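You operate a simulated robot arm through the tools that you are given. There is no shell and no other tool. Be economical: measure what you need, move in short steps, check, and stop when the job is done.

Carry out the task below with a simulated robot arm. There is one attempt and no reset: what you move stays moved.

Task
Roll a LEMON label on to the bottle in the jig.
Fine: one run of the roller, the roller back, the label holder back in its stand, the bottle left in the jig.

Only the result counts: the job must be done as asked and must still hold three seconds after the hand-in. Knocking over, shifting, dropping, spilling or breaking anything else fails it.

Robot
A 7-joint arm with a two-finger parallel gripper, fixed in place. Base frame: the origin is at the foot of the arm, x ahead of it, y to its left, z up; the work surface is at about z = 0.754. Readings come in m, rad, newtons and seconds.
With the tool pointing down near the work surface it reaches from about 0.3 to 0.68 m from the base axis. Its first joint turns from -1.152 to 1.152 rad. Payload 1.57 kg.
The TCP is the grasp point between the finger pads, 0.03 m short of the fingertips. In the tool frame z runs along the fingers and y along their closing line. The gripper opens to 0.11 m. The fingers are 0.024 m wide and 0.012 m thick; the gripper's body (0.048 by 0.112 m) begins 0.078 m behind the TCP.
Orientation is told as [roll, pitch, yaw] about the base's x, y, z axes, in that order, counted from this pose: with the fingers straight down and closing along the base's y, the tool's x points along the base's -x, its y along +y and its z along -z.

Tools
- The arm moves only by the tool move_arm. Its argument "rows" is a list of rows, each a list of 3 entries, a list of its own where there are three numbers: the closure, from 0 (fully open) to 1 (shut), then the shift along the tool's x, y, z in m, then the turn, a rotation vector about the tool's x, y, z in rad. In form: [[grip, [x, y, z], [ax, ay, az]], ...]. A call has 1 to 10 rows; each row is the pose to reach, as a shift and turn from the pose commanded when the call began, along the tool's axes at that moment. Rows are played at 5 a second. More than 0.05 m and 0.15 rad between two rows, or a gripper value outside its range, and nothing of the call is played. Where a pose cannot be reached the arm comes as near as it can. A force on the tool above 60 N (or 10 N above the force at the start of the call, whichever is more), or a blocked arm, ends the call early, and 0.2 s more pass. The fingers move at their own pace (about 0.108 m/s each) and stop on an object; they squeeze with about 35 N. The grip force told is the motor's: it shows also when the fingers shut on nothing. Time passes only in rows, and 0.2 s behind the last, so rows that repeat a pose let the fingers close. It gives the time, the measured TCP pose, the force on the tool (base axes), the opening and the grip force at its end, in the units of the frame above (readings bear some noise).
- Cameras (640 x 400 px; columns grow to the right, rows downward): "scene" is fixed at [0.1605, -0.4097, 1.3782]; the picture's right is [0.73, -0.69, 0.00], its down [-0.56, -0.60, -0.57] and it looks along [0.39, 0.42, -0.82] (base axes); focal length 326 px, centre (320, 200). "wrist" rides on the gripper at [0.07, 0.016, -0.141] in the tool frame; the picture's right is [-0.23, 0.97, 0.00], its down [-0.86, -0.20, -0.48] and it looks along [-0.47, -0.11, 0.88] (tool axes); focal length 222 px, centre (320, 200). There is no depth. A picture from a camera that has moved, and an enlarged one, comes with that camera's place and axes in the base frame and with its lens.
- grab_frame(camera): a new picture of that camera. The clock stands still meanwhile.
- zoom(camera, box): a new picture of the part [left, top, right, bottom] of that camera's present view, enlarged. The clock stands still meanwhile.
- job_done(): hands the job in; it is judged then, once.

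Go step by step. Nothing tells you positions but the pictures and the camera data: compare them with the known pose of the tool, close in by small moves and look again before you grip or let go. The budget is 120 turns and 64 pictures, counting those below and the enlarged ones. Unless the task says otherwise, let go and move clear before handing in, and close with one line.

The tools are called as name(argument=value, ...) on one line, values as JSON. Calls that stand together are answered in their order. move_arm: Moves the arm, as the interface text tells. Its arguments: {"type":"object","properties":{"rows":{"type":"array"}},"required":["rows"]} The other tools are called the same way: grab_frame (camera) takes a picture; zoom (camera, box) takes an enlarged picture of a part of a camera's view; job_done () hands the job in.

At the start:

```text
time: 0.0
tool_pos: [0.4153, -0.1864, 1.0614]
ee_rot: [0.0, 0.001, 0.001]
contact_force: [0.0, -0.2, 0.6]
grip_width: 0.1101
grasp_force: 0.1
```

scene: 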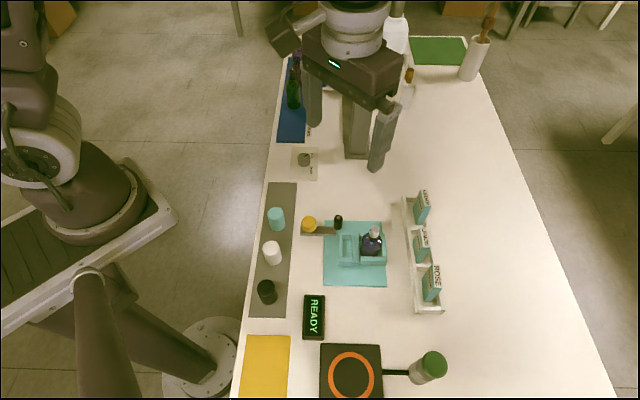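
wrist: 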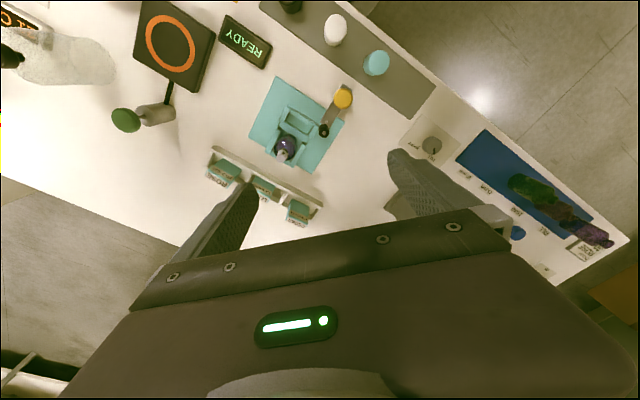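

I see a teal jig with a bottle, a rack of three label holders, and a small arm with a yellow knob that may be the roller. I'll zoom in on these first.

zoom(camera="scene", box=[290, 190, 400, 290])

zoom(camera="scene", box=[390, 180, 460, 320])

zoom(camera="wrist", box=[190, 60, 370, 240])

zoom(camera="scene", box=[240, 30, 420, 200])

```text
4.00 times, centred on (345, 240) of scene
camera zoom: at [0.1605, -0.4097, 1.3782], right [0.73, -0.69, 0.0], down [-0.56, -0.6, -0.57], along [0.39, 0.42, -0.82], focal length 1304 px, centre (220, 40)
```

zoom: 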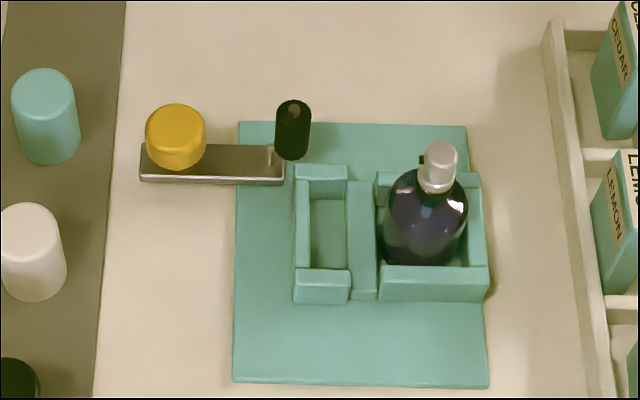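

```text
2.86 times, centred on (425, 250) of scene
camera zoom: at [0.1605, -0.4097, 1.3782], right [0.73, -0.69, 0.0], down [-0.56, -0.6, -0.57], along [0.39, 0.42, -0.82], focal length 931 px, centre (20, 57)
```

zoom: 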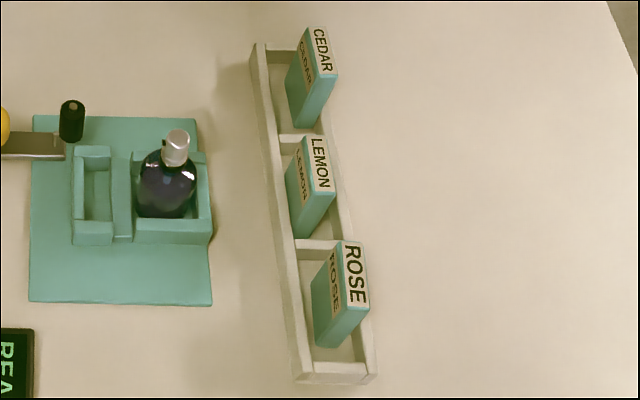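

```text
2.22 times, centred on (280, 150) of wrist
camera zoom: at [0.3461, -0.169, 1.2037], right [0.23, 0.97, 0.0], down [0.86, -0.2, 0.48], along [0.47, -0.11, -0.88], focal length 494 px, centre (409, 311)
```

zoom: 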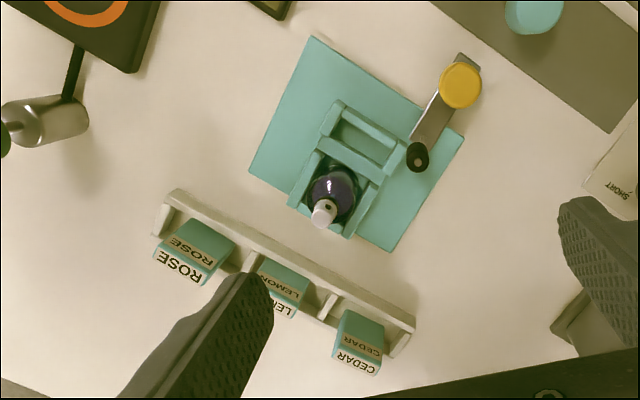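

```text
2.35 times, centred on (330, 115) of scene
camera zoom: at [0.1605, -0.4097, 1.3782], right [0.73, -0.69, 0.0], down [-0.56, -0.6, -0.57], along [0.39, 0.42, -0.82], focal length 767 px, centre (296, 400)
```

zoom: 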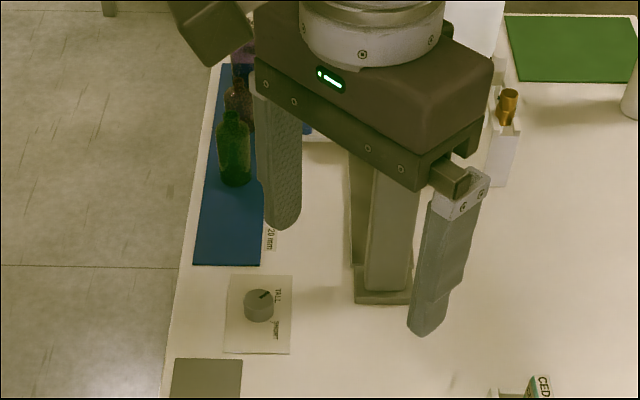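

The jig looks turned about 45° and centred near (0.42, -0.24). It has an empty slot beside the bottle, and the roller sits on a bar with a yellow knob. I'll bring the wrist camera nearer.

move_arm(rows=[[0, [0.03, -0.01, 0.025], [0, 0, 0]], [0, [0.06, -0.02, 0.05], [0, 0, 0]], [0, [0.09, -0.03, 0.075], [0, 0, 0]], [0, [0.1, -0.04, 0.09], [0, 0, 0]], [0, [0.1, -0.04, 0.09], [0, 0, 0]]])

grab_frame(camera="wrist")

grab_frame(camera="scene")

```text
time: 1.2
tool_pos: [0.3153, -0.2241, 0.9704]
ee_rot: [0.001, 0.001, 0.003]
contact_force: [0.8, 0.2, -0.3]
grip_width: 0.1099
grasp_force: 0.1
```

```text
57 pictures are left
camera wrist: at [0.2463, -0.2073, 1.1136], right [0.23, 0.97, 0.0], down [0.86, -0.2, 0.48], along [0.47, -0.11, -0.88], focal length 222 px, centre (320, 200)
```

wrist: 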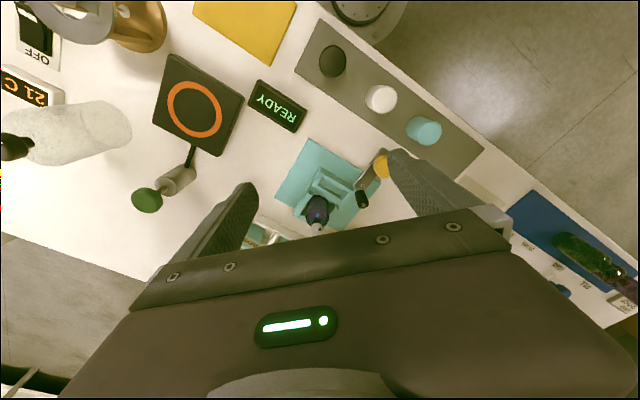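

```text
56 pictures are left
```

scene: 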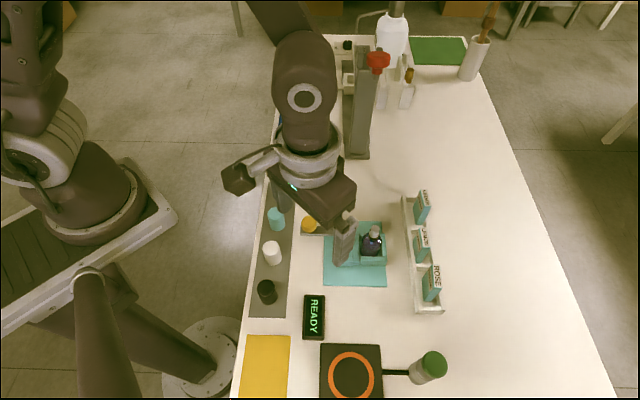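

The jig is in the wrist view, and a zoom should show how the roller is guided.

zoom(camera="wrist", box=[260, 120, 420, 250])

```text
3.08 times, centred on (340, 185) of wrist
camera zoom: at [0.2463, -0.2073, 1.1136], right [0.23, 0.97, 0.0], down [0.86, -0.2, 0.48], along [0.47, -0.11, -0.88], focal length 684 px, centre (258, 246)
```

zoom: 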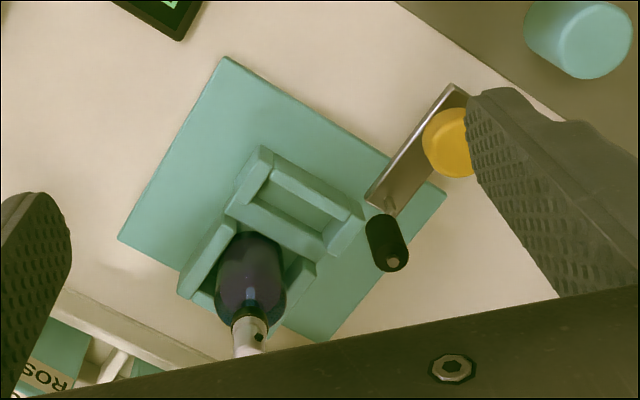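

The roller is a vertical black cylinder on a steel carriage with a yellow knob. I'll yaw the tool by -45° to line up with the jig, come down a little and look again.

move_arm(rows=[[0, [-0.005, 0.005, 0.01], [0, 0, 0.13]], [0, [-0.01, 0.01, 0.02], [0, 0, 0.26]], [0, [-0.015, 0.015, 0.03], [0, 0, 0.39]], [0, [-0.02, 0.02, 0.04], [0, 0, 0.52]], [0, [-0.03, 0.03, 0.05], [0, 0, 0.65]], [0, [-0.035, 0.035, 0.05], [0, 0, 0.785]], [0, [-0.035, 0.035, 0.05], [0, 0, 0.785]]])

grab_frame(camera="wrist")

```text
time: 2.8
tool_pos: [0.3506, -0.1896, 0.9223]
ee_rot: [0.001, -0.001, -0.787]
contact_force: [-0.4, 0.1, 0.1]
grip_width: 0.1098
grasp_force: 0.0
```

```text
54 pictures are left
camera wrist: at [0.314, -0.1285, 1.0636], right [0.85, 0.53, 0.0], down [0.46, -0.75, 0.48], along [0.25, -0.41, -0.88], focal length 222 px, centre (320, 200)
```

wrist: 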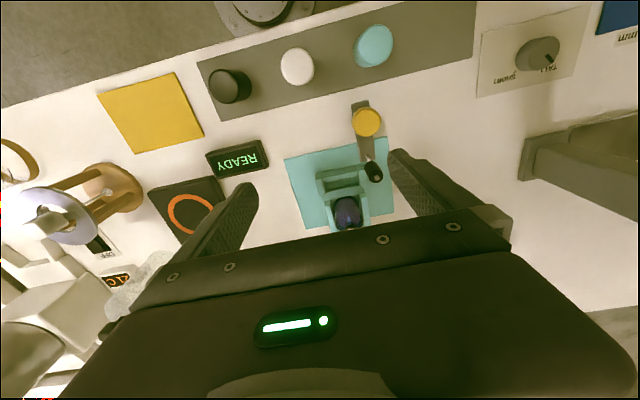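

zoom(camera="wrist", box=[280, 90, 410, 240])

zoom(camera="wrist", box=[470, 0, 640, 120])

zoom(camera="scene", box=[395, 215, 445, 275])

```text
2.67 times, centred on (345, 165) of wrist
camera zoom: at [0.314, -0.1285, 1.0636], right [0.85, 0.53, 0.0], down [0.46, -0.75, 0.48], along [0.25, -0.41, -0.88], focal length 592 px, centre (253, 293)
```

zoom: 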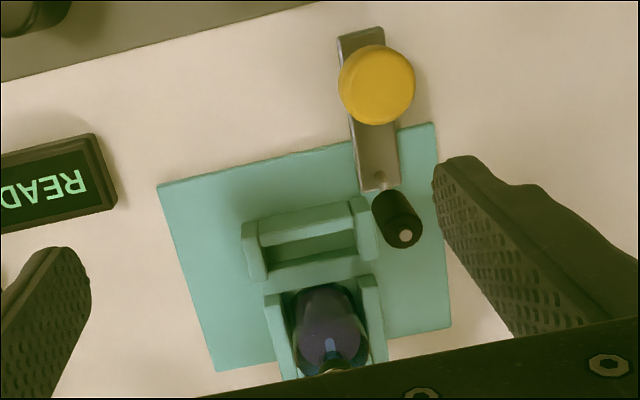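

```text
3.33 times, centred on (555, 60) of wrist
camera zoom: at [0.314, -0.1285, 1.0636], right [0.85, 0.53, 0.0], down [0.46, -0.75, 0.48], along [0.25, -0.41, -0.88], focal length 740 px, centre (-463, 667)
```

zoom: 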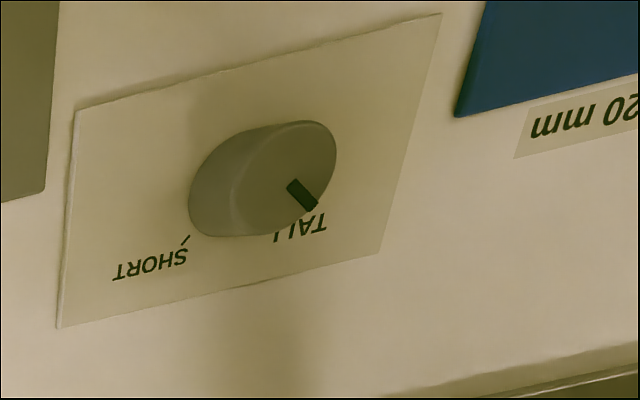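

```text
6.67 times, centred on (420, 245) of scene
camera zoom: at [0.1605, -0.4097, 1.3782], right [0.73, -0.69, 0.0], down [-0.56, -0.6, -0.57], along [0.39, 0.42, -0.82], focal length 2173 px, centre (-347, -100)
```

zoom: 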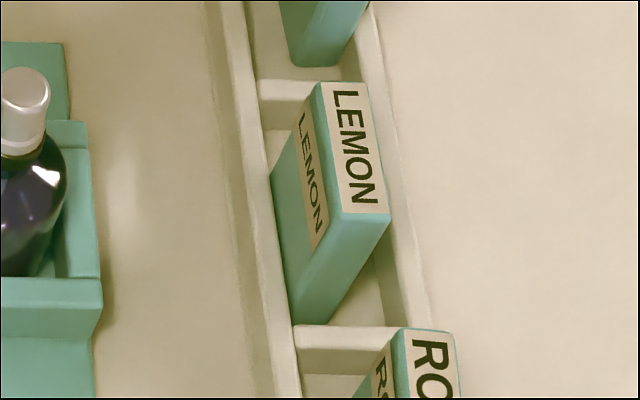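

The LEMON holder is about 0.042 × 0.015 × 0.06 m, standing near (0.51, -0.33). The slot beside the bottle is about the same size, and the roller stands at the slot's end. I'll rise and look at the rack from above.

move_arm(rows=[[0, [0, 0, -0.04], [0, 0, 0]], [0, [-0.04, 0.005, -0.048], [0, 0, 0]], [0, [-0.08, 0.01, -0.048], [0, 0, 0]], [0, [-0.12, 0.017, -0.048], [0, 0, 0]], [0, [-0.13, 0.017, -0.048], [0, 0, 0]], [0, [-0.13, 0.017, -0.048], [0, 0, 0]]])

grab_frame(camera="wrist")

```text
time: 4.2
tool_pos: [0.4551, -0.2706, 0.9668]
ee_rot: [0.0, 0.001, -0.787]
contact_force: [0.0, 0.1, 0.7]
grip_width: 0.11
grasp_force: 0.1
```

```text
50 pictures are left
camera wrist: at [0.4179, -0.2097, 1.1099], right [0.85, 0.53, 0.0], down [0.46, -0.75, 0.48], along [0.25, -0.41, -0.88], focal length 222 px, centre (320, 200)
```

wrist: 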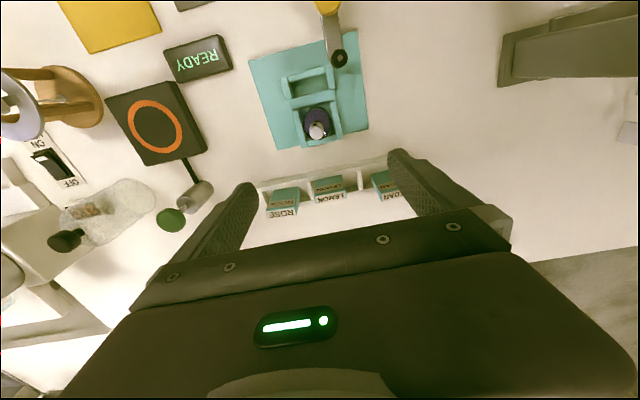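

zoom(camera="wrist", box=[255, 145, 415, 235])

zoom(camera="wrist", box=[240, 0, 380, 155])

```text
4.00 times, centred on (335, 190) of wrist
camera zoom: at [0.4179, -0.2097, 1.1099], right [0.85, 0.53, 0.0], down [0.46, -0.75, 0.48], along [0.25, -0.41, -0.88], focal length 888 px, centre (260, 240)
```

zoom: 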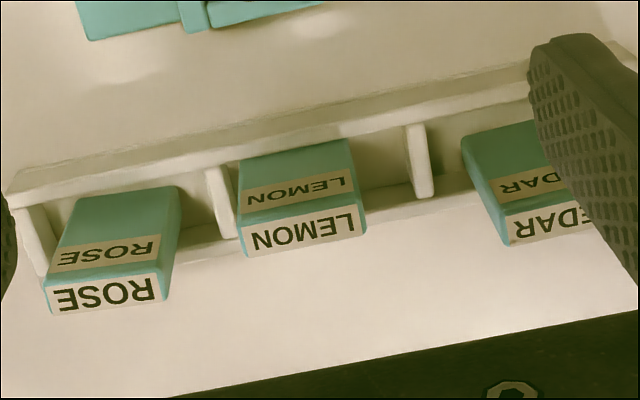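

```text
2.58 times, centred on (310, 78) of wrist
camera zoom: at [0.4179, -0.2097, 1.1099], right [0.85, 0.53, 0.0], down [0.46, -0.75, 0.48], along [0.25, -0.41, -0.88], focal length 573 px, centre (346, 516)
```

zoom: 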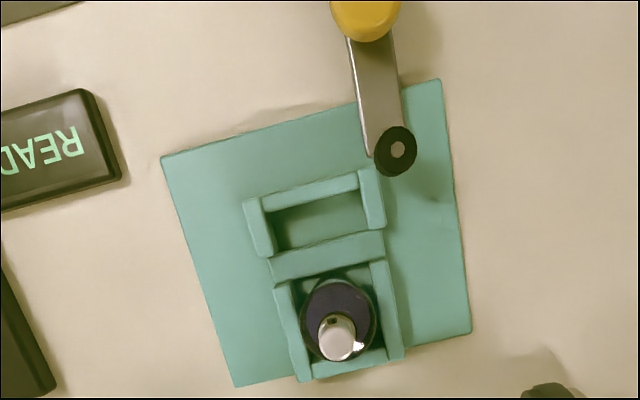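

The LEMON holder's top is centred near (0.513, -0.332) at z≈0.82, lined up with the current yaw. The gap to ROSE is about 30 mm. I'll go above it with the fingers partly open.

move_arm(rows=[[0.3, [-0.045, -0.001, 0], [0, 0, 0]], [0.473, [-0.0856, -0.0028, 0], [0, 0, 0]], [0.473, [-0.0856, -0.0028, 0.04], [0, 0, 0]], [0.473, [-0.0856, -0.0028, 0.07], [0, 0, 0]], [0.473, [-0.0856, -0.0028, 0.07], [0, 0, 0]]])

zoom(camera="wrist", box=[220, 100, 420, 240])

zoom(camera="scene", box=[380, 170, 480, 320])

```text
time: 5.4
tool_pos: [0.511, -0.33, 0.897]
ee_rot: [0.002, -0.001, -0.785]
contact_force: [0.4, -0.5, -0.1]
grip_width: 0.0582
grasp_force: 0.1
```

```text
2.86 times, centred on (320, 170) of wrist
camera zoom: at [0.4736, -0.2692, 1.039], right [0.85, 0.53, 0.0], down [0.46, -0.75, 0.48], along [0.25, -0.41, -0.88], focal length 635 px, centre (320, 286)
```

zoom: 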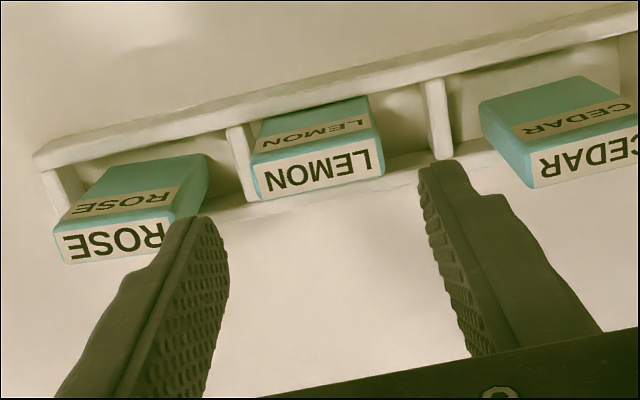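

```text
2.67 times, centred on (430, 245) of scene
camera zoom: at [0.1605, -0.4097, 1.3782], right [0.73, -0.69, 0.0], down [-0.56, -0.6, -0.57], along [0.39, 0.42, -0.82], focal length 869 px, centre (27, 80)
```

zoom: 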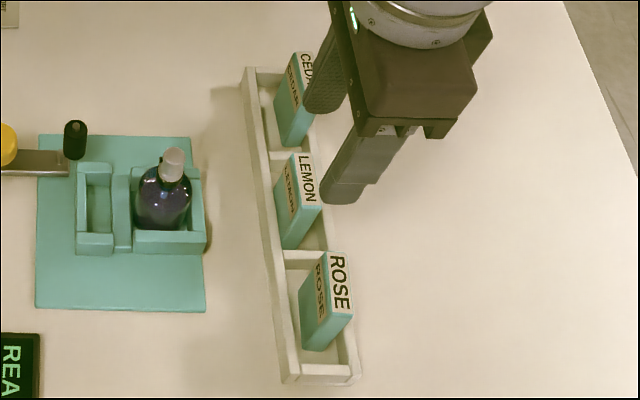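

All three views agree on the LEMON top at (0.511, -0.330, 0.825), right under the TCP. I'll go down so the fingertips overlap its top by about 22 mm, then check.

move_arm(rows=[[0.473, [0, 0, 0.03], [0, 0, 0]], [0.473, [0, 0, 0.055], [0, 0, 0]], [0.473, [0, 0, 0.064], [0, 0, 0]], [0.473, [0, 0, 0.064], [0, 0, 0]]])

zoom(camera="wrist", box=[220, 100, 420, 240])

zoom(camera="scene", box=[380, 170, 480, 320])

```text
time: 6.4
tool_pos: [0.5097, -0.3317, 0.8355]
ee_rot: [-0.001, 0.0, -0.786]
contact_force: [-0.4, -0.6, 0.2]
grip_width: 0.0581
grasp_force: 0.2
```

```text
2.86 times, centred on (320, 170) of wrist
camera zoom: at [0.4731, -0.2699, 0.9766], right [0.85, 0.53, 0.0], down [0.46, -0.75, 0.48], along [0.25, -0.41, -0.88], focal length 635 px, centre (320, 286)
```

zoom: 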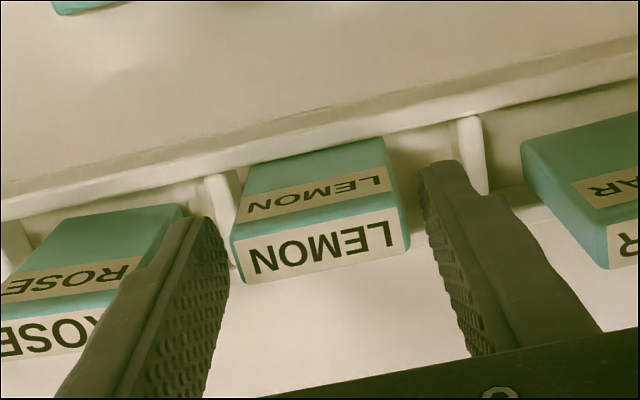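

```text
2.67 times, centred on (430, 245) of scene
camera zoom: at [0.1605, -0.4097, 1.3782], right [0.73, -0.69, 0.0], down [-0.56, -0.6, -0.57], along [0.39, 0.42, -0.82], focal length 869 px, centre (27, 80)
```

zoom: 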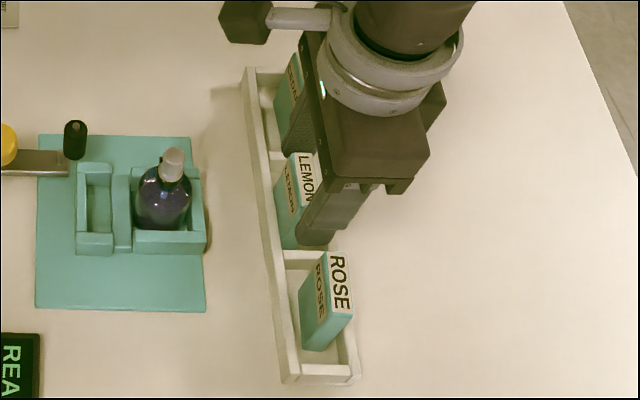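

The fingers straddle LEMON and are centred to about 1 mm, so I'll close and lift a little.

move_arm(rows=[[0.7, [0.0, 0.0, 0], [0, 0, 0]], [0.7, [0.0, 0.0, 0], [0, 0, 0]], [0.7, [0, 0, 0], [0, 0, 0]], [0.7, [0, 0, -0.02], [0, 0, 0]], [0.7, [0, 0, -0.05], [0, 0, 0]], [0.7, [0, 0, -0.1], [0, 0, 0]], [0.7, [0, 0, -0.14], [0, 0, 0]], [0.7, [0, 0, -0.14], [0, 0, 0]]])

grab_frame(camera="wrist")

grab_frame(camera="scene")

```text
time: 8.2
tool_pos: [0.5118, -0.3328, 0.9746]
ee_rot: [0.0, 0.0, -0.783]
contact_force: [-0.8, -0.5, -0.7]
grip_width: 0.0447
grasp_force: 35.0
```

```text
43 pictures are left
camera wrist: at [0.4744, -0.2705, 1.1173], right [0.85, 0.53, 0.0], down [0.46, -0.75, 0.48], along [0.25, -0.41, -0.88], focal length 222 px, centre (320, 200)
```

wrist: 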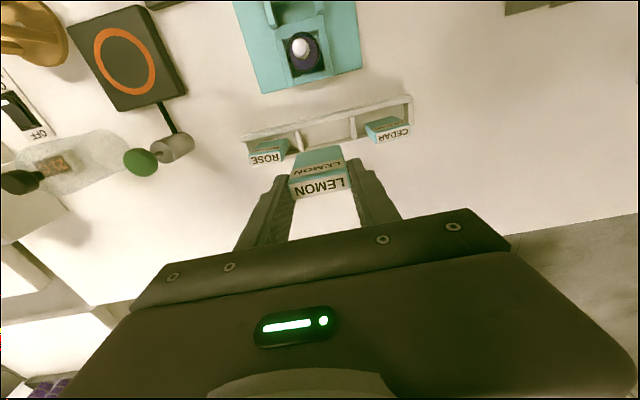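

```text
42 pictures are left
```

scene: 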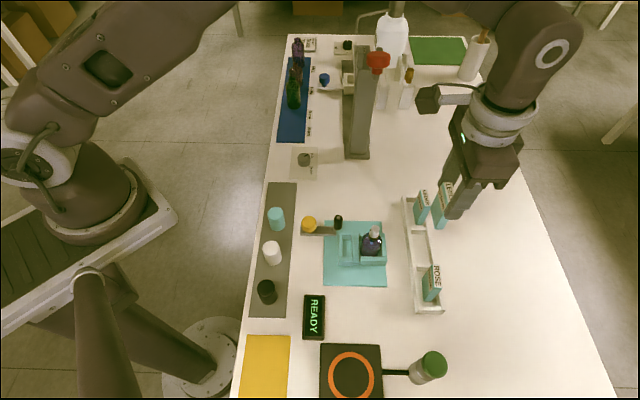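

LEMON is held with 44.7 mm between the fingers. Before inserting it I want to see its far face, so I'll turn it in the air by -90° yaw toward the scene camera.

move_arm(rows=[[0.7, [0, 0, 0], [0, 0, 0.14]], [0.7, [0, 0, 0], [0, 0, 0.28]], [0.7, [0, 0, 0], [0, 0, 0.42]], [0.7, [0, 0, 0], [0, 0, 0.56]], [0.7, [0, 0, 0], [0, 0, 0.7]], [0.7, [0, 0, 0], [0, 0, 0.84]], [0.7, [0, 0, 0], [0, 0, 0.98]], [0.7, [0, 0, 0], [0, 0, 1.12]], [0.7, [0, 0, 0], [0, 0, 1.26]], [0.7, [0, 0, 0], [0, 0, 1.4]]])

zoom(camera="scene", box=[380, 120, 500, 260])

```text
time: 10.4
tool_pos: [0.5119, -0.3341, 0.9753]
ee_rot: [0.0, 0.0, -2.187]
contact_force: [0.8, -0.1, -0.4]
grip_width: 0.0449
grasp_force: 35.3
```

```text
2.86 times, centred on (440, 190) of scene
camera zoom: at [0.1605, -0.4097, 1.3782], right [0.73, -0.69, 0.0], down [-0.56, -0.6, -0.57], along [0.39, 0.42, -0.82], focal length 931 px, centre (-23, 229)
```

zoom: 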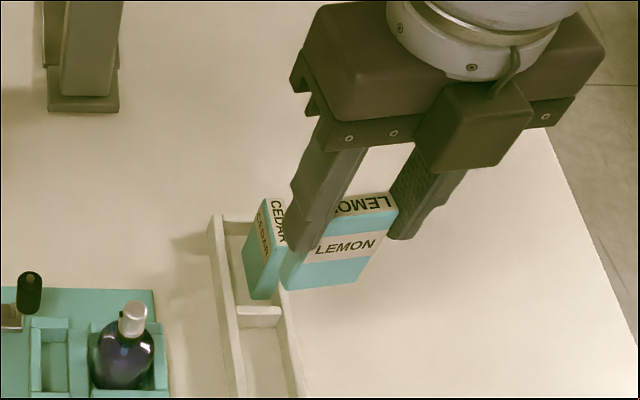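

Both faces carry the same strip, so orientation doesn't matter. The slot centre is near (0.409, -0.224) and the bottle is at (0.443, -0.255) with its top at z≈0.853. I'll turn back first, then travel high to the slot.

move_arm(rows=[[0.7, [0, 0, 0], [0, 0, -0.14]], [0.7, [0, 0, 0], [0, 0, -0.28]], [0.7, [0, 0, 0], [0, 0, -0.42]], [0.7, [0, 0, 0], [0, 0, -0.56]], [0.7, [0, 0, 0], [0, 0, -0.7]], [0.7, [0, 0, 0], [0, 0, -0.84]], [0.7, [0, 0, 0], [0, 0, -0.98]], [0.7, [0, 0, 0], [0, 0, -1.12]], [0.7, [0, 0, 0], [0, 0, -1.26]], [0.7, [0, 0, 0], [0, 0, -1.4]]])

move_arm(rows=[[0.7, [0.04, 0.001, 0], [0, 0, 0]], [0.7, [0.08, 0.002, 0], [0, 0, 0]], [0.7, [0.12, 0.003, 0], [0, 0, 0]], [0.7, [0.149, 0.0035, 0], [0, 0, 0]], [0.7, [0.149, 0.0035, 0], [0, 0, 0]]])

zoom(camera="wrist", box=[220, 60, 420, 240])

zoom(camera="scene", box=[280, 140, 410, 300])

```text
time: 12.6
tool_pos: [0.5131, -0.3339, 0.9772]
ee_rot: [-0.001, -0.002, -0.783]
contact_force: [-1.0, 0.2, -1.1]
grip_width: 0.0448
grasp_force: 34.5
```

```text
time: 13.8
tool_pos: [0.411, -0.2268, 0.9796]
ee_rot: [0.0, -0.001, -0.785]
contact_force: [0.5, 0.4, 0.0]
grip_width: 0.0448
grasp_force: 35.0
```

```text
2.22 times, centred on (320, 150) of wrist
camera zoom: at [0.3736, -0.1652, 1.1206], right [0.85, 0.53, 0.0], down [0.46, -0.75, 0.48], along [0.25, -0.41, -0.88], focal length 494 px, centre (320, 311)
```

zoom: 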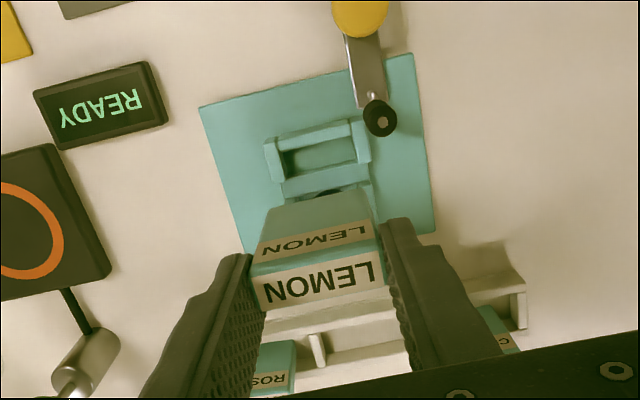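

```text
2.50 times, centred on (345, 220) of scene
camera zoom: at [0.1605, -0.4097, 1.3782], right [0.73, -0.69, 0.0], down [-0.56, -0.6, -0.57], along [0.39, 0.42, -0.82], focal length 815 px, centre (258, 150)
```

zoom: 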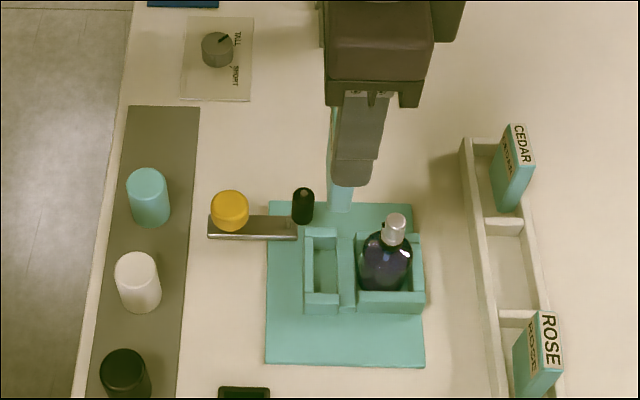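

The slot centre is refined to (0.410, -0.2242) and the holder is about 1 mm off it. The roller top is at (0.4256, -0.181, 0.821), so one finger will pass it with only a small margin. I'll go down most of the way and look again.

move_arm(rows=[[0.7, [0.0012, 0, 0.03], [0, 0, 0]], [0.7, [0.0012, 0, 0.06], [0, 0, 0]], [0.7, [0.0012, 0, 0.094], [0, 0, 0]], [0.7, [0.0012, 0, 0.094], [0, 0, 0]]])

zoom(camera="wrist", box=[240, 80, 400, 220])

zoom(camera="scene", box=[300, 180, 400, 280])

```text
time: 14.8
tool_pos: [0.4062, -0.2253, 0.8845]
ee_rot: [0.0, 0.0, -0.785]
contact_force: [0.4, -1.1, -0.3]
grip_width: 0.0449
grasp_force: 34.9
```

```text
2.86 times, centred on (320, 150) of wrist
camera zoom: at [0.3697, -0.1646, 1.027], right [0.85, 0.53, 0.0], down [0.46, -0.75, 0.48], along [0.25, -0.41, -0.88], focal length 635 px, centre (320, 343)
```

zoom: 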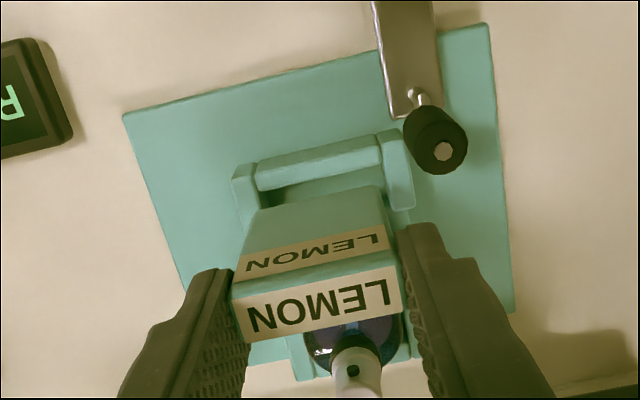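

```text
4.00 times, centred on (350, 230) of scene
camera zoom: at [0.1605, -0.4097, 1.3782], right [0.73, -0.69, 0.0], down [-0.56, -0.6, -0.57], along [0.39, 0.42, -0.82], focal length 1304 px, centre (200, 80)
```

zoom: 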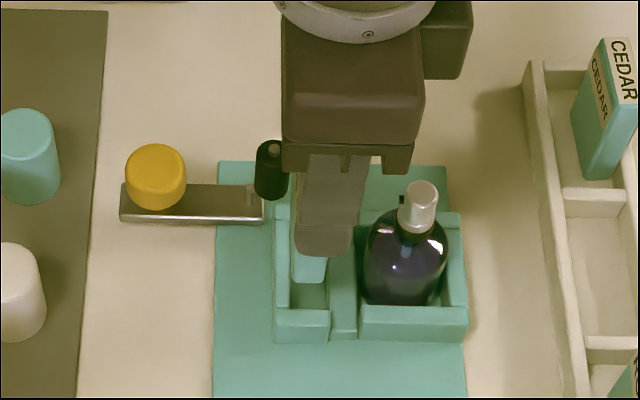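

The holder is over the slot, within about 2 mm. I need a sharper look at its edges before inserting.

zoom(camera="wrist", box=[285, 110, 365, 205])

zoom(camera="scene", box=[330, 205, 380, 270])

```text
4.21 times, centred on (325, 158) of wrist
camera zoom: at [0.3697, -0.1646, 1.027], right [0.85, 0.53, 0.0], down [0.46, -0.75, 0.48], along [0.25, -0.41, -0.88], focal length 935 px, centre (299, 379)
```

zoom: 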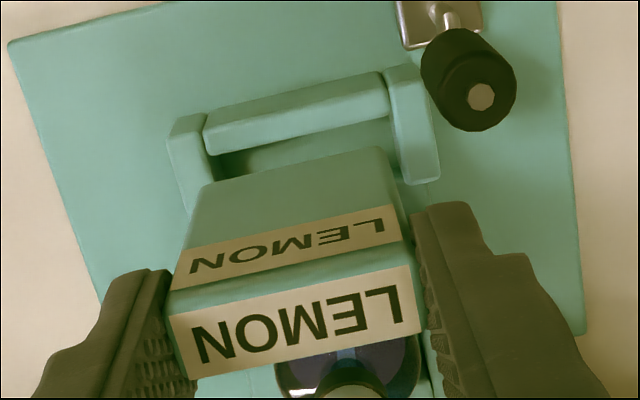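

```text
6.15 times, centred on (355, 238) of scene
camera zoom: at [0.1605, -0.4097, 1.3782], right [0.73, -0.69, 0.0], down [-0.56, -0.6, -0.57], along [0.39, 0.42, -0.82], focal length 2006 px, centre (105, -31)
```

zoom: 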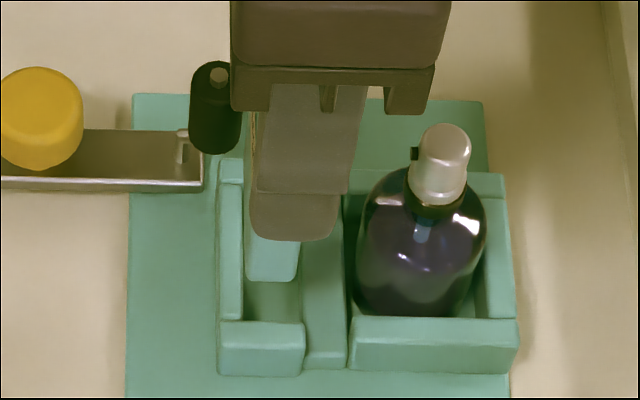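

There's still about 2 mm of uncertainty from the unknown heights. I'll come down 25 mm so the holder's bottom is near the rim, shift -1.5 mm in tool x, and compare directly.

move_arm(rows=[[0.7, [-0.0015, 0, 0.015], [0, 0, 0]], [0.7, [-0.0015, 0, 0.025], [0, 0, 0]], [0.7, [-0.0015, 0, 0.025], [0, 0, 0]]])

zoom(camera="wrist", box=[285, 110, 365, 205])

zoom(camera="scene", box=[330, 205, 380, 270])

```text
time: 15.6
tool_pos: [0.407, -0.2263, 0.8576]
ee_rot: [-0.001, 0.0, -0.786]
contact_force: [-2.9, 3.3, 21.7]
grip_width: 0.0447
grasp_force: 34.9
```

```text
4.21 times, centred on (325, 158) of wrist
camera zoom: at [0.371, -0.1644, 1.0015], right [0.85, 0.53, 0.0], down [0.46, -0.75, 0.48], along [0.25, -0.41, -0.88], focal length 935 px, centre (299, 379)
```

zoom: 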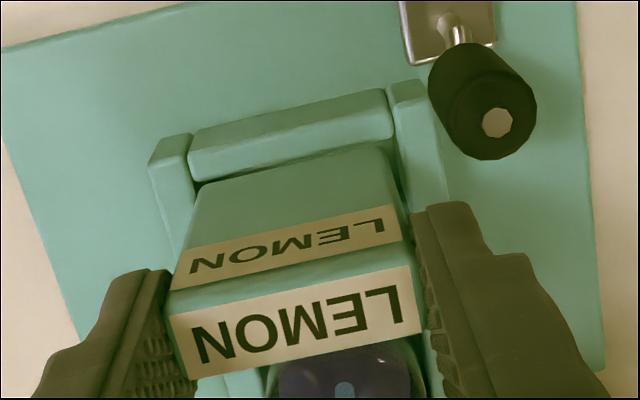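

```text
6.15 times, centred on (355, 238) of scene
camera zoom: at [0.1602, -0.4095, 1.3783], right [0.73, -0.69, 0.0], down [-0.56, -0.6, -0.57], along [0.39, 0.42, -0.82], focal length 2006 px, centre (105, -31)
```

zoom: 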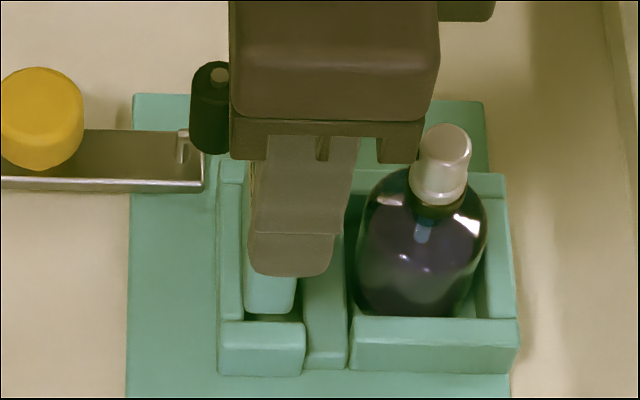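

Contact at 21.7 N: the holder's bottom is resting on a rim. The rear gap looks about 2 mm, so it's probably touching the divider. I'll back off 4 mm, shift +1 mm in tool x and try again gently.

move_arm(rows=[[0.7, [0, 0, -0.004], [0, 0, 0]], [0.7, [0.001, 0, -0.004], [0, 0, 0]], [0.7, [0.001, 0, 0.001], [0, 0, 0]], [0.7, [0.001, 0, 0.004], [0, 0, 0]]])

```text
time: 16.6
tool_pos: [0.4093, -0.2264, 0.8543]
ee_rot: [0.0, -0.006, -0.785]
contact_force: [3.4, -3.2, 32.8]
grip_width: 0.0448
grasp_force: 35.4
```

The sideways force reversed sign, so the holder moved from touching the divider to touching the outer wall. I'll look before trying between the two.

zoom(camera="wrist", box=[290, 120, 360, 180])

zoom(camera="scene", box=[335, 225, 375, 265])

```text
6.67 times, centred on (325, 150) of wrist
camera zoom: at [0.3713, -0.1635, 0.9965], right [0.85, 0.53, 0.0], down [0.46, -0.74, 0.48], along [0.26, -0.41, -0.88], focal length 1481 px, centre (287, 533)
```

zoom: 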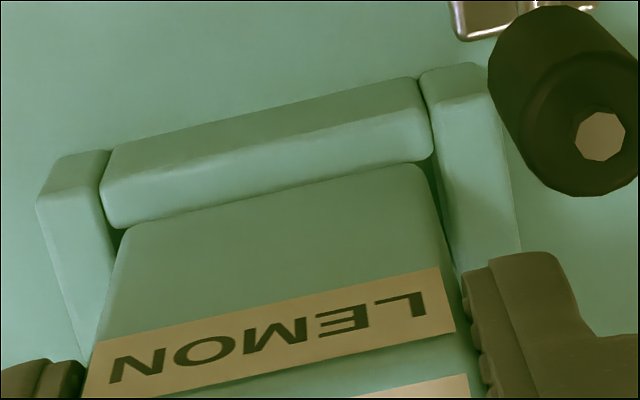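

```text
10.00 times, centred on (355, 245) of scene
camera zoom: at [0.1602, -0.4095, 1.3783], right [0.73, -0.69, 0.0], down [-0.56, -0.6, -0.57], along [0.39, 0.42, -0.82], focal length 3260 px, centre (-30, -250)
```

zoom: 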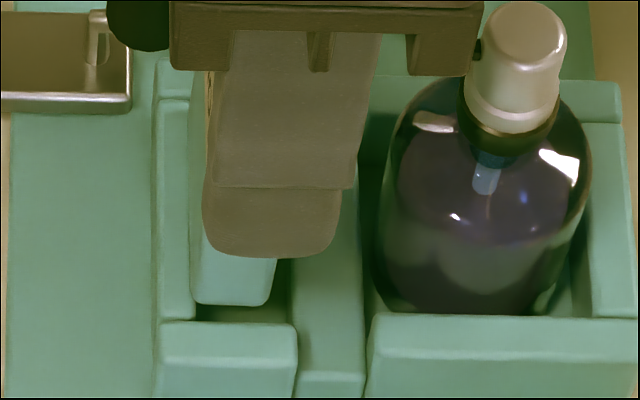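

In the scene view the holder sits against the outer wall with about 4 mm free on the divider side. I'll back off, shift -2.2 mm in tool x and go down again.

move_arm(rows=[[0.7, [0, 0, -0.008], [0, 0, 0]], [0.7, [-0.0022, 0, -0.008], [0, 0, 0]], [0.7, [-0.0022, 0, -0.008], [0, 0, 0]], [0.7, [-0.0022, 0, -0.002], [0, 0, 0]], [0.7, [-0.0022, 0, 0.003], [0, 0, 0]], [0.7, [-0.0022, 0, 0.007], [0, 0, 0]]])

```text
time: 18.0
tool_pos: [0.4107, -0.2278, 0.8508]
ee_rot: [0.001, -0.007, -0.787]
contact_force: [-3.6, 1.4, 17.0]
grip_width: 0.0451
grasp_force: 34.9
stopped in row 6: the force on the tool passed its limit (the readings are from after the stop); the commanded pose is now the measured one
```

zoom(camera="scene", box=[335, 225, 375, 265])

zoom(camera="wrist", box=[290, 120, 360, 180])

```text
10.00 times, centred on (355, 245) of scene
camera zoom: at [0.1602, -0.4095, 1.3783], right [0.73, -0.69, 0.0], down [-0.56, -0.6, -0.57], along [0.39, 0.42, -0.82], focal length 3260 px, centre (-30, -250)
```

zoom: 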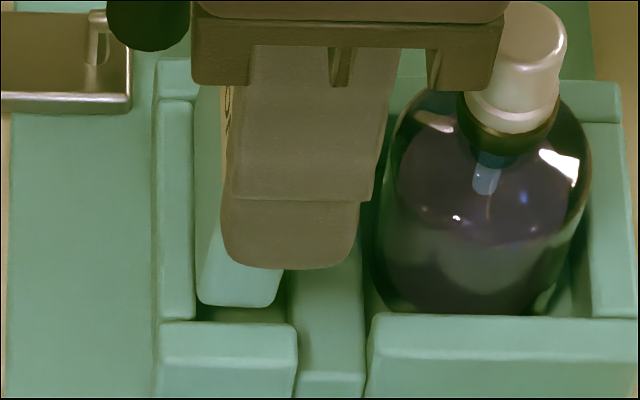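

```text
6.67 times, centred on (325, 150) of wrist
camera zoom: at [0.3736, -0.1661, 0.9923], right [0.85, 0.53, 0.0], down [0.46, -0.74, 0.48], along [0.26, -0.41, -0.88], focal length 1481 px, centre (287, 533)
```

zoom: 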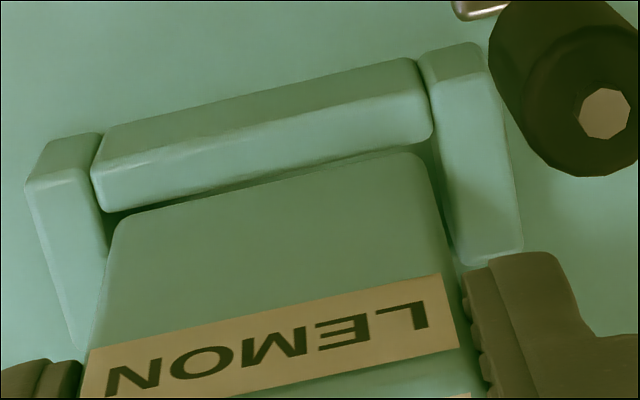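

The holder's bottom is still at rim level (z≈0.78). Across the slot it's clear on both sides. Along the slot there's a ~4 mm gap at the near end and almost none at the roller end. I'll lift, shift -1.8 mm in tool y, correct the small tilt and go down.

move_arm(rows=[[0.7, [0, 0, -0.008], [0, 0, 0]], [0.7, [-0.0003, -0.0018, -0.008], [0.005, 0.005, 0]], [0.7, [-0.0003, -0.0018, -0.008], [0.005, 0.005, 0]], [0.7, [-0.0003, -0.0018, -0.002], [0.005, 0.005, 0]], [0.7, [-0.0003, -0.0018, 0.003], [0.005, 0.005, 0]], [0.7, [-0.0003, -0.0018, 0.006], [0.005, 0.005, 0]]])

zoom(camera="scene", box=[335, 225, 375, 265])

```text
time: 19.4
tool_pos: [0.4107, -0.2293, 0.8438]
ee_rot: [-0.003, -0.002, -0.786]
contact_force: [3.1, -1.5, 0.7]
grip_width: 0.045
grasp_force: 35.3
```

```text
10.00 times, centred on (355, 245) of scene
camera zoom: at [0.1606, -0.4097, 1.3782], right [0.73, -0.69, 0.0], down [-0.56, -0.6, -0.57], along [0.39, 0.42, -0.82], focal length 3260 px, centre (-30, -250)
```

zoom: 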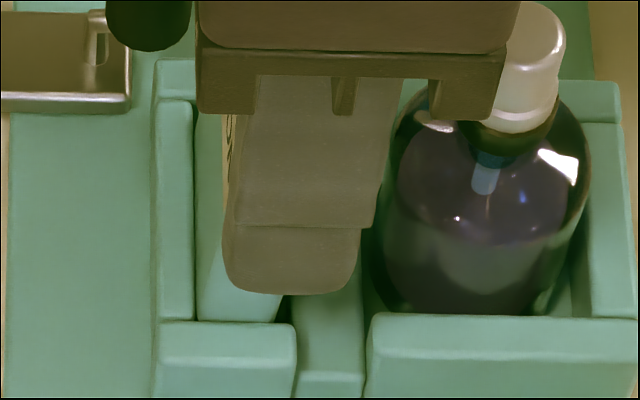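

It's entering the slot with almost no vertical force. I'll go on down until it meets the floor.

move_arm(rows=[[0.7, [0, 0, 0.004], [0, 0, 0]], [0.7, [0, 0, 0.008], [0, 0, 0]], [0.7, [0, 0, 0.011], [0, 0, 0]]])

zoom(camera="scene", box=[325, 200, 385, 265])

zoom(camera="wrist", box=[270, 100, 380, 200])

```text
time: 20.2
tool_pos: [0.4105, -0.229, 0.8327]
ee_rot: [-0.005, -0.001, -0.783]
contact_force: [-0.9, 0.1, -0.7]
grip_width: 0.0449
grasp_force: 35.5
```

```text
6.15 times, centred on (355, 232) of scene
camera zoom: at [0.1605, -0.4097, 1.3782], right [0.73, -0.69, 0.0], down [-0.56, -0.6, -0.57], along [0.39, 0.42, -0.82], focal length 2006 px, centre (105, 0)
```

zoom: 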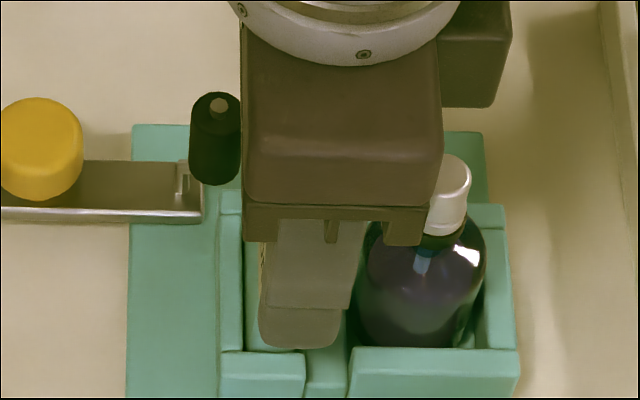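

```text
4.00 times, centred on (325, 150) of wrist
camera zoom: at [0.3746, -0.1677, 0.9748], right [0.85, 0.53, 0.0], down [0.46, -0.74, 0.48], along [0.25, -0.41, -0.88], focal length 888 px, centre (300, 400)
```

zoom: 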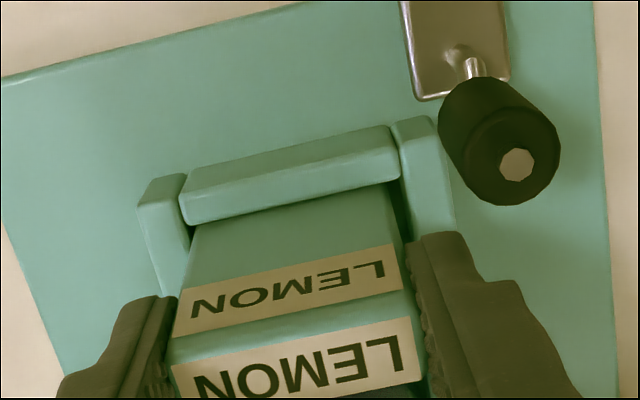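

There's no floor contact yet and the roller is clear of the finger. I'll continue.

move_arm(rows=[[0.7, [0, 0, 0.003], [0, 0, 0]], [0.7, [0, 0, 0.006], [0, 0, 0]], [0.7, [0, 0, 0.008], [0, 0, 0]]])

```text
time: 21.0
tool_pos: [0.4106, -0.2299, 0.8277]
ee_rot: [-0.003, -0.003, -0.786]
contact_force: [-5.0, 9.6, 57.4]
grip_width: 0.0452
grasp_force: 35.3
```

Contact at 57 N and z=0.828 means the holder is seated. I'll unload the arm, open to about 51 mm and rise straight up.

move_arm(rows=[[0.7, [0, 0, -0.004], [0, 0, 0]], [0.536, [0, 0, -0.004], [0, 0, 0]], [0.536, [0, 0, -0.004], [0, 0, 0]], [0.536, [0, 0, -0.02], [0, 0, 0]], [0.536, [0, 0, -0.05], [0, 0, 0]], [0.536, [0, 0, -0.1], [0, 0, 0]], [0.536, [0, 0, -0.14], [0, 0, 0]]])

grab_frame(camera="wrist")

zoom(camera="scene", box=[290, 190, 400, 290])

```text
time: 22.6
tool_pos: [0.4125, -0.2316, 0.9656]
ee_rot: [-0.005, 0.0, -0.785]
contact_force: [0.1, 0.6, 0.1]
grip_width: 0.051
grasp_force: 0.2
```

```text
25 pictures are left
camera wrist: at [0.3763, -0.1707, 1.1067], right [0.85, 0.53, 0.0], down [0.46, -0.74, 0.48], along [0.25, -0.41, -0.88], focal length 222 px, centre (320, 200)
```

wrist: 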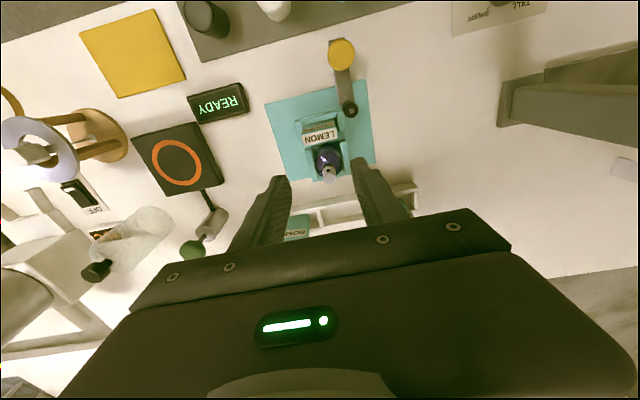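

```text
4.00 times, centred on (345, 240) of scene
camera zoom: at [0.1605, -0.4097, 1.3782], right [0.73, -0.69, 0.0], down [-0.56, -0.6, -0.57], along [0.39, 0.42, -0.82], focal length 1304 px, centre (220, 40)
```

zoom: 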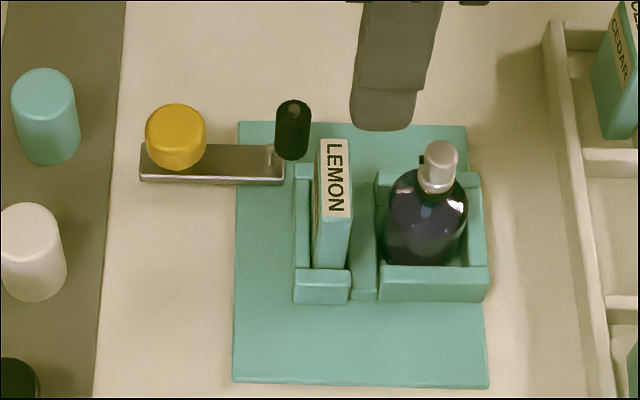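

LEMON is seated in the slot, its back level with the roller's path. The yellow knob's top is near (0.382, -0.136, 0.806) and about 31 mm across. I'll go above it.

move_arm(rows=[[0.5, [0.03, 0.015, 0], [0, 0, 0]], [0.5, [0.06, 0.03, 0], [0, 0, 0]], [0.5, [0.0888, 0.0457, 0], [0, 0, 0]], [0.5, [0.0888, 0.0457, 0.045], [0, 0, 0]], [0.5, [0.0888, 0.0457, 0.085], [0, 0, 0]], [0.5, [0.0888, 0.0457, 0.085], [0, 0, 0]]])

zoom(camera="wrist", box=[220, 80, 420, 240])

```text
time: 24.0
tool_pos: [0.3804, -0.1353, 0.8783]
ee_rot: [-0.003, 0.0, -0.784]
contact_force: [0.3, 0.2, -0.1]
grip_width: 0.0551
grasp_force: 0.1
```

```text
2.50 times, centred on (320, 160) of wrist
camera zoom: at [0.3439, -0.0737, 1.0195], right [0.85, 0.53, 0.0], down [0.46, -0.74, 0.48], along [0.25, -0.41, -0.88], focal length 555 px, centre (320, 300)
```

zoom: 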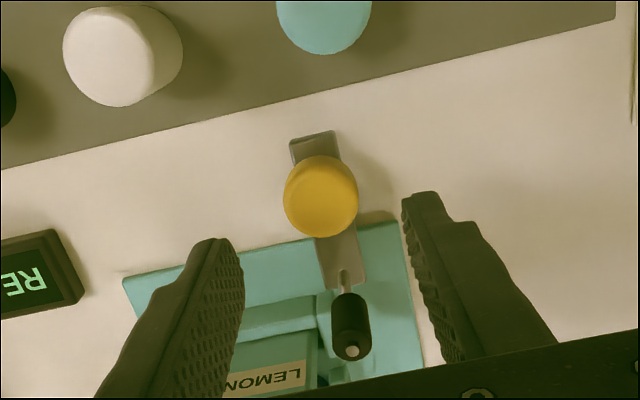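

The knob is 2 mm to the tool's +y, and its top is centred otherwise. I'll go down around it and grip.

move_arm(rows=[[0.5, [0.0005, 0.002, 0.03], [0, 0, 0]], [0.5, [0.0005, 0.002, 0.055], [0, 0, 0]], [0.5, [0.0005, 0.002, 0.065], [0, 0, 0]], [0.5, [0.0005, 0.002, 0.065], [0, 0, 0]], [0.8, [0.0005, 0.002, 0.065], [0, 0, 0]], [0.8, [0.0005, 0.002, 0.065], [0, 0, 0]]])

zoom(camera="scene", box=[280, 170, 400, 290])

```text
time: 25.4
tool_pos: [0.3807, -0.1313, 0.8125]
ee_rot: [-0.006, -0.002, -0.786]
contact_force: [-9.8, -12.9, -6.0]
grip_width: 0.0355
grasp_force: 7.9
```

```text
3.33 times, centred on (340, 230) of scene
camera zoom: at [0.1604, -0.41, 1.3781], right [0.73, -0.69, 0.0], down [-0.56, -0.6, -0.57], along [0.39, 0.42, -0.82], focal length 1087 px, centre (253, 100)
```

zoom: 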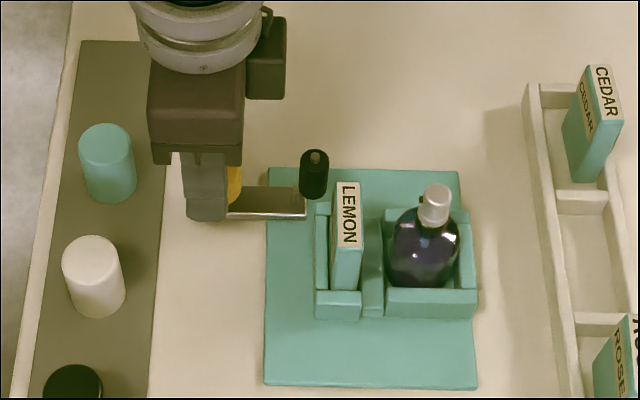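

The e2-side finger touched first, and the knob doesn't yield toward its start end. I'll shift -2 mm in tool y while the grip completes.

move_arm(rows=[[0.8, [0, -0.001, 0], [0, 0, 0]], [0.8, [0, -0.002, 0], [0, 0, 0]], [0.8, [0, -0.002, 0], [0, 0, 0]]])

```text
time: 26.2
tool_pos: [0.3803, -0.1335, 0.8134]
ee_rot: [-0.004, -0.002, -0.786]
contact_force: [-7.3, -13.3, -4.4]
grip_width: 0.0341
grasp_force: 7.0
```

The force still points along e2, so I'll start the run slowly: 12 mm along tool -y.

move_arm(rows=[[0.85, [0, -0.002, 0], [0, 0, 0]], [0.85, [0, -0.004, 0], [0, 0, 0]], [0.85, [0, -0.008, 0], [0, 0, 0]], [0.85, [0, -0.012, 0], [0, 0, 0]], [0.85, [0, -0.012, 0], [0, 0, 0]]])

zoom(camera="scene", box=[280, 170, 400, 290])

```text
time: 27.4
tool_pos: [0.3713, -0.1426, 0.8145]
ee_rot: [-0.007, -0.001, -0.787]
contact_force: [4.4, -4.0, -31.3]
grip_width: 0.0307
grasp_force: 39.9
```

```text
3.33 times, centred on (340, 230) of scene
camera zoom: at [0.161, -0.4099, 1.3781], right [0.73, -0.69, 0.0], down [-0.56, -0.6, -0.57], along [0.39, 0.42, -0.82], focal length 1087 px, centre (253, 100)
```

zoom: 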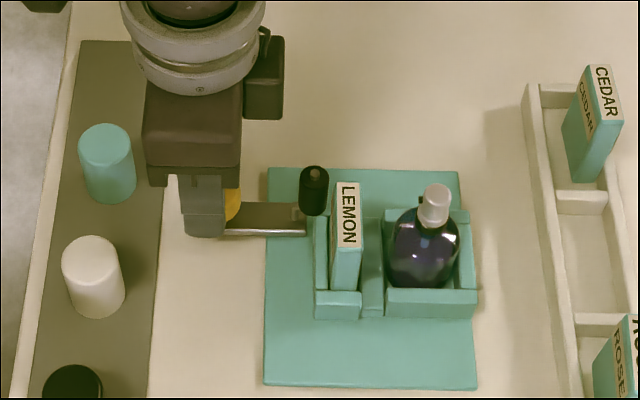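

The carriage slides along e2 as expected and the knob is gripped firmly. I'll carry on with the run in small steps, easing the small upward pull.

move_arm(rows=[[0.85, [0, -0.006, 0.001], [0, 0, 0]], [0.85, [0, -0.012, 0.002], [0, 0, 0]], [0.85, [0, -0.018, 0.002], [0, 0, 0]], [0.85, [0, -0.024, 0.002], [0, 0, 0]], [0.85, [0, -0.03, 0.002], [0, 0, 0]]])

zoom(camera="scene", box=[280, 170, 400, 290])

```text
time: 28.6
tool_pos: [0.3498, -0.1627, 0.8143]
ee_rot: [-0.004, -0.002, -0.785]
contact_force: [1.8, 0.6, 37.0]
grip_width: 0.0308
grasp_force: 40.2
```

```text
3.33 times, centred on (340, 230) of scene
camera zoom: at [0.1601, -0.4095, 1.3783], right [0.73, -0.69, 0.0], down [-0.56, -0.6, -0.57], along [0.39, 0.42, -0.82], focal length 1087 px, centre (253, 100)
```

zoom: 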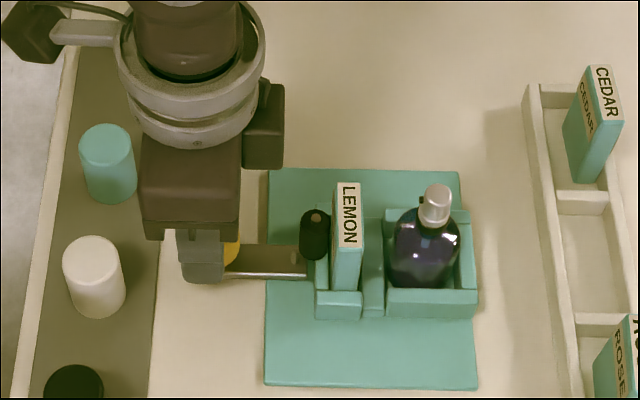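

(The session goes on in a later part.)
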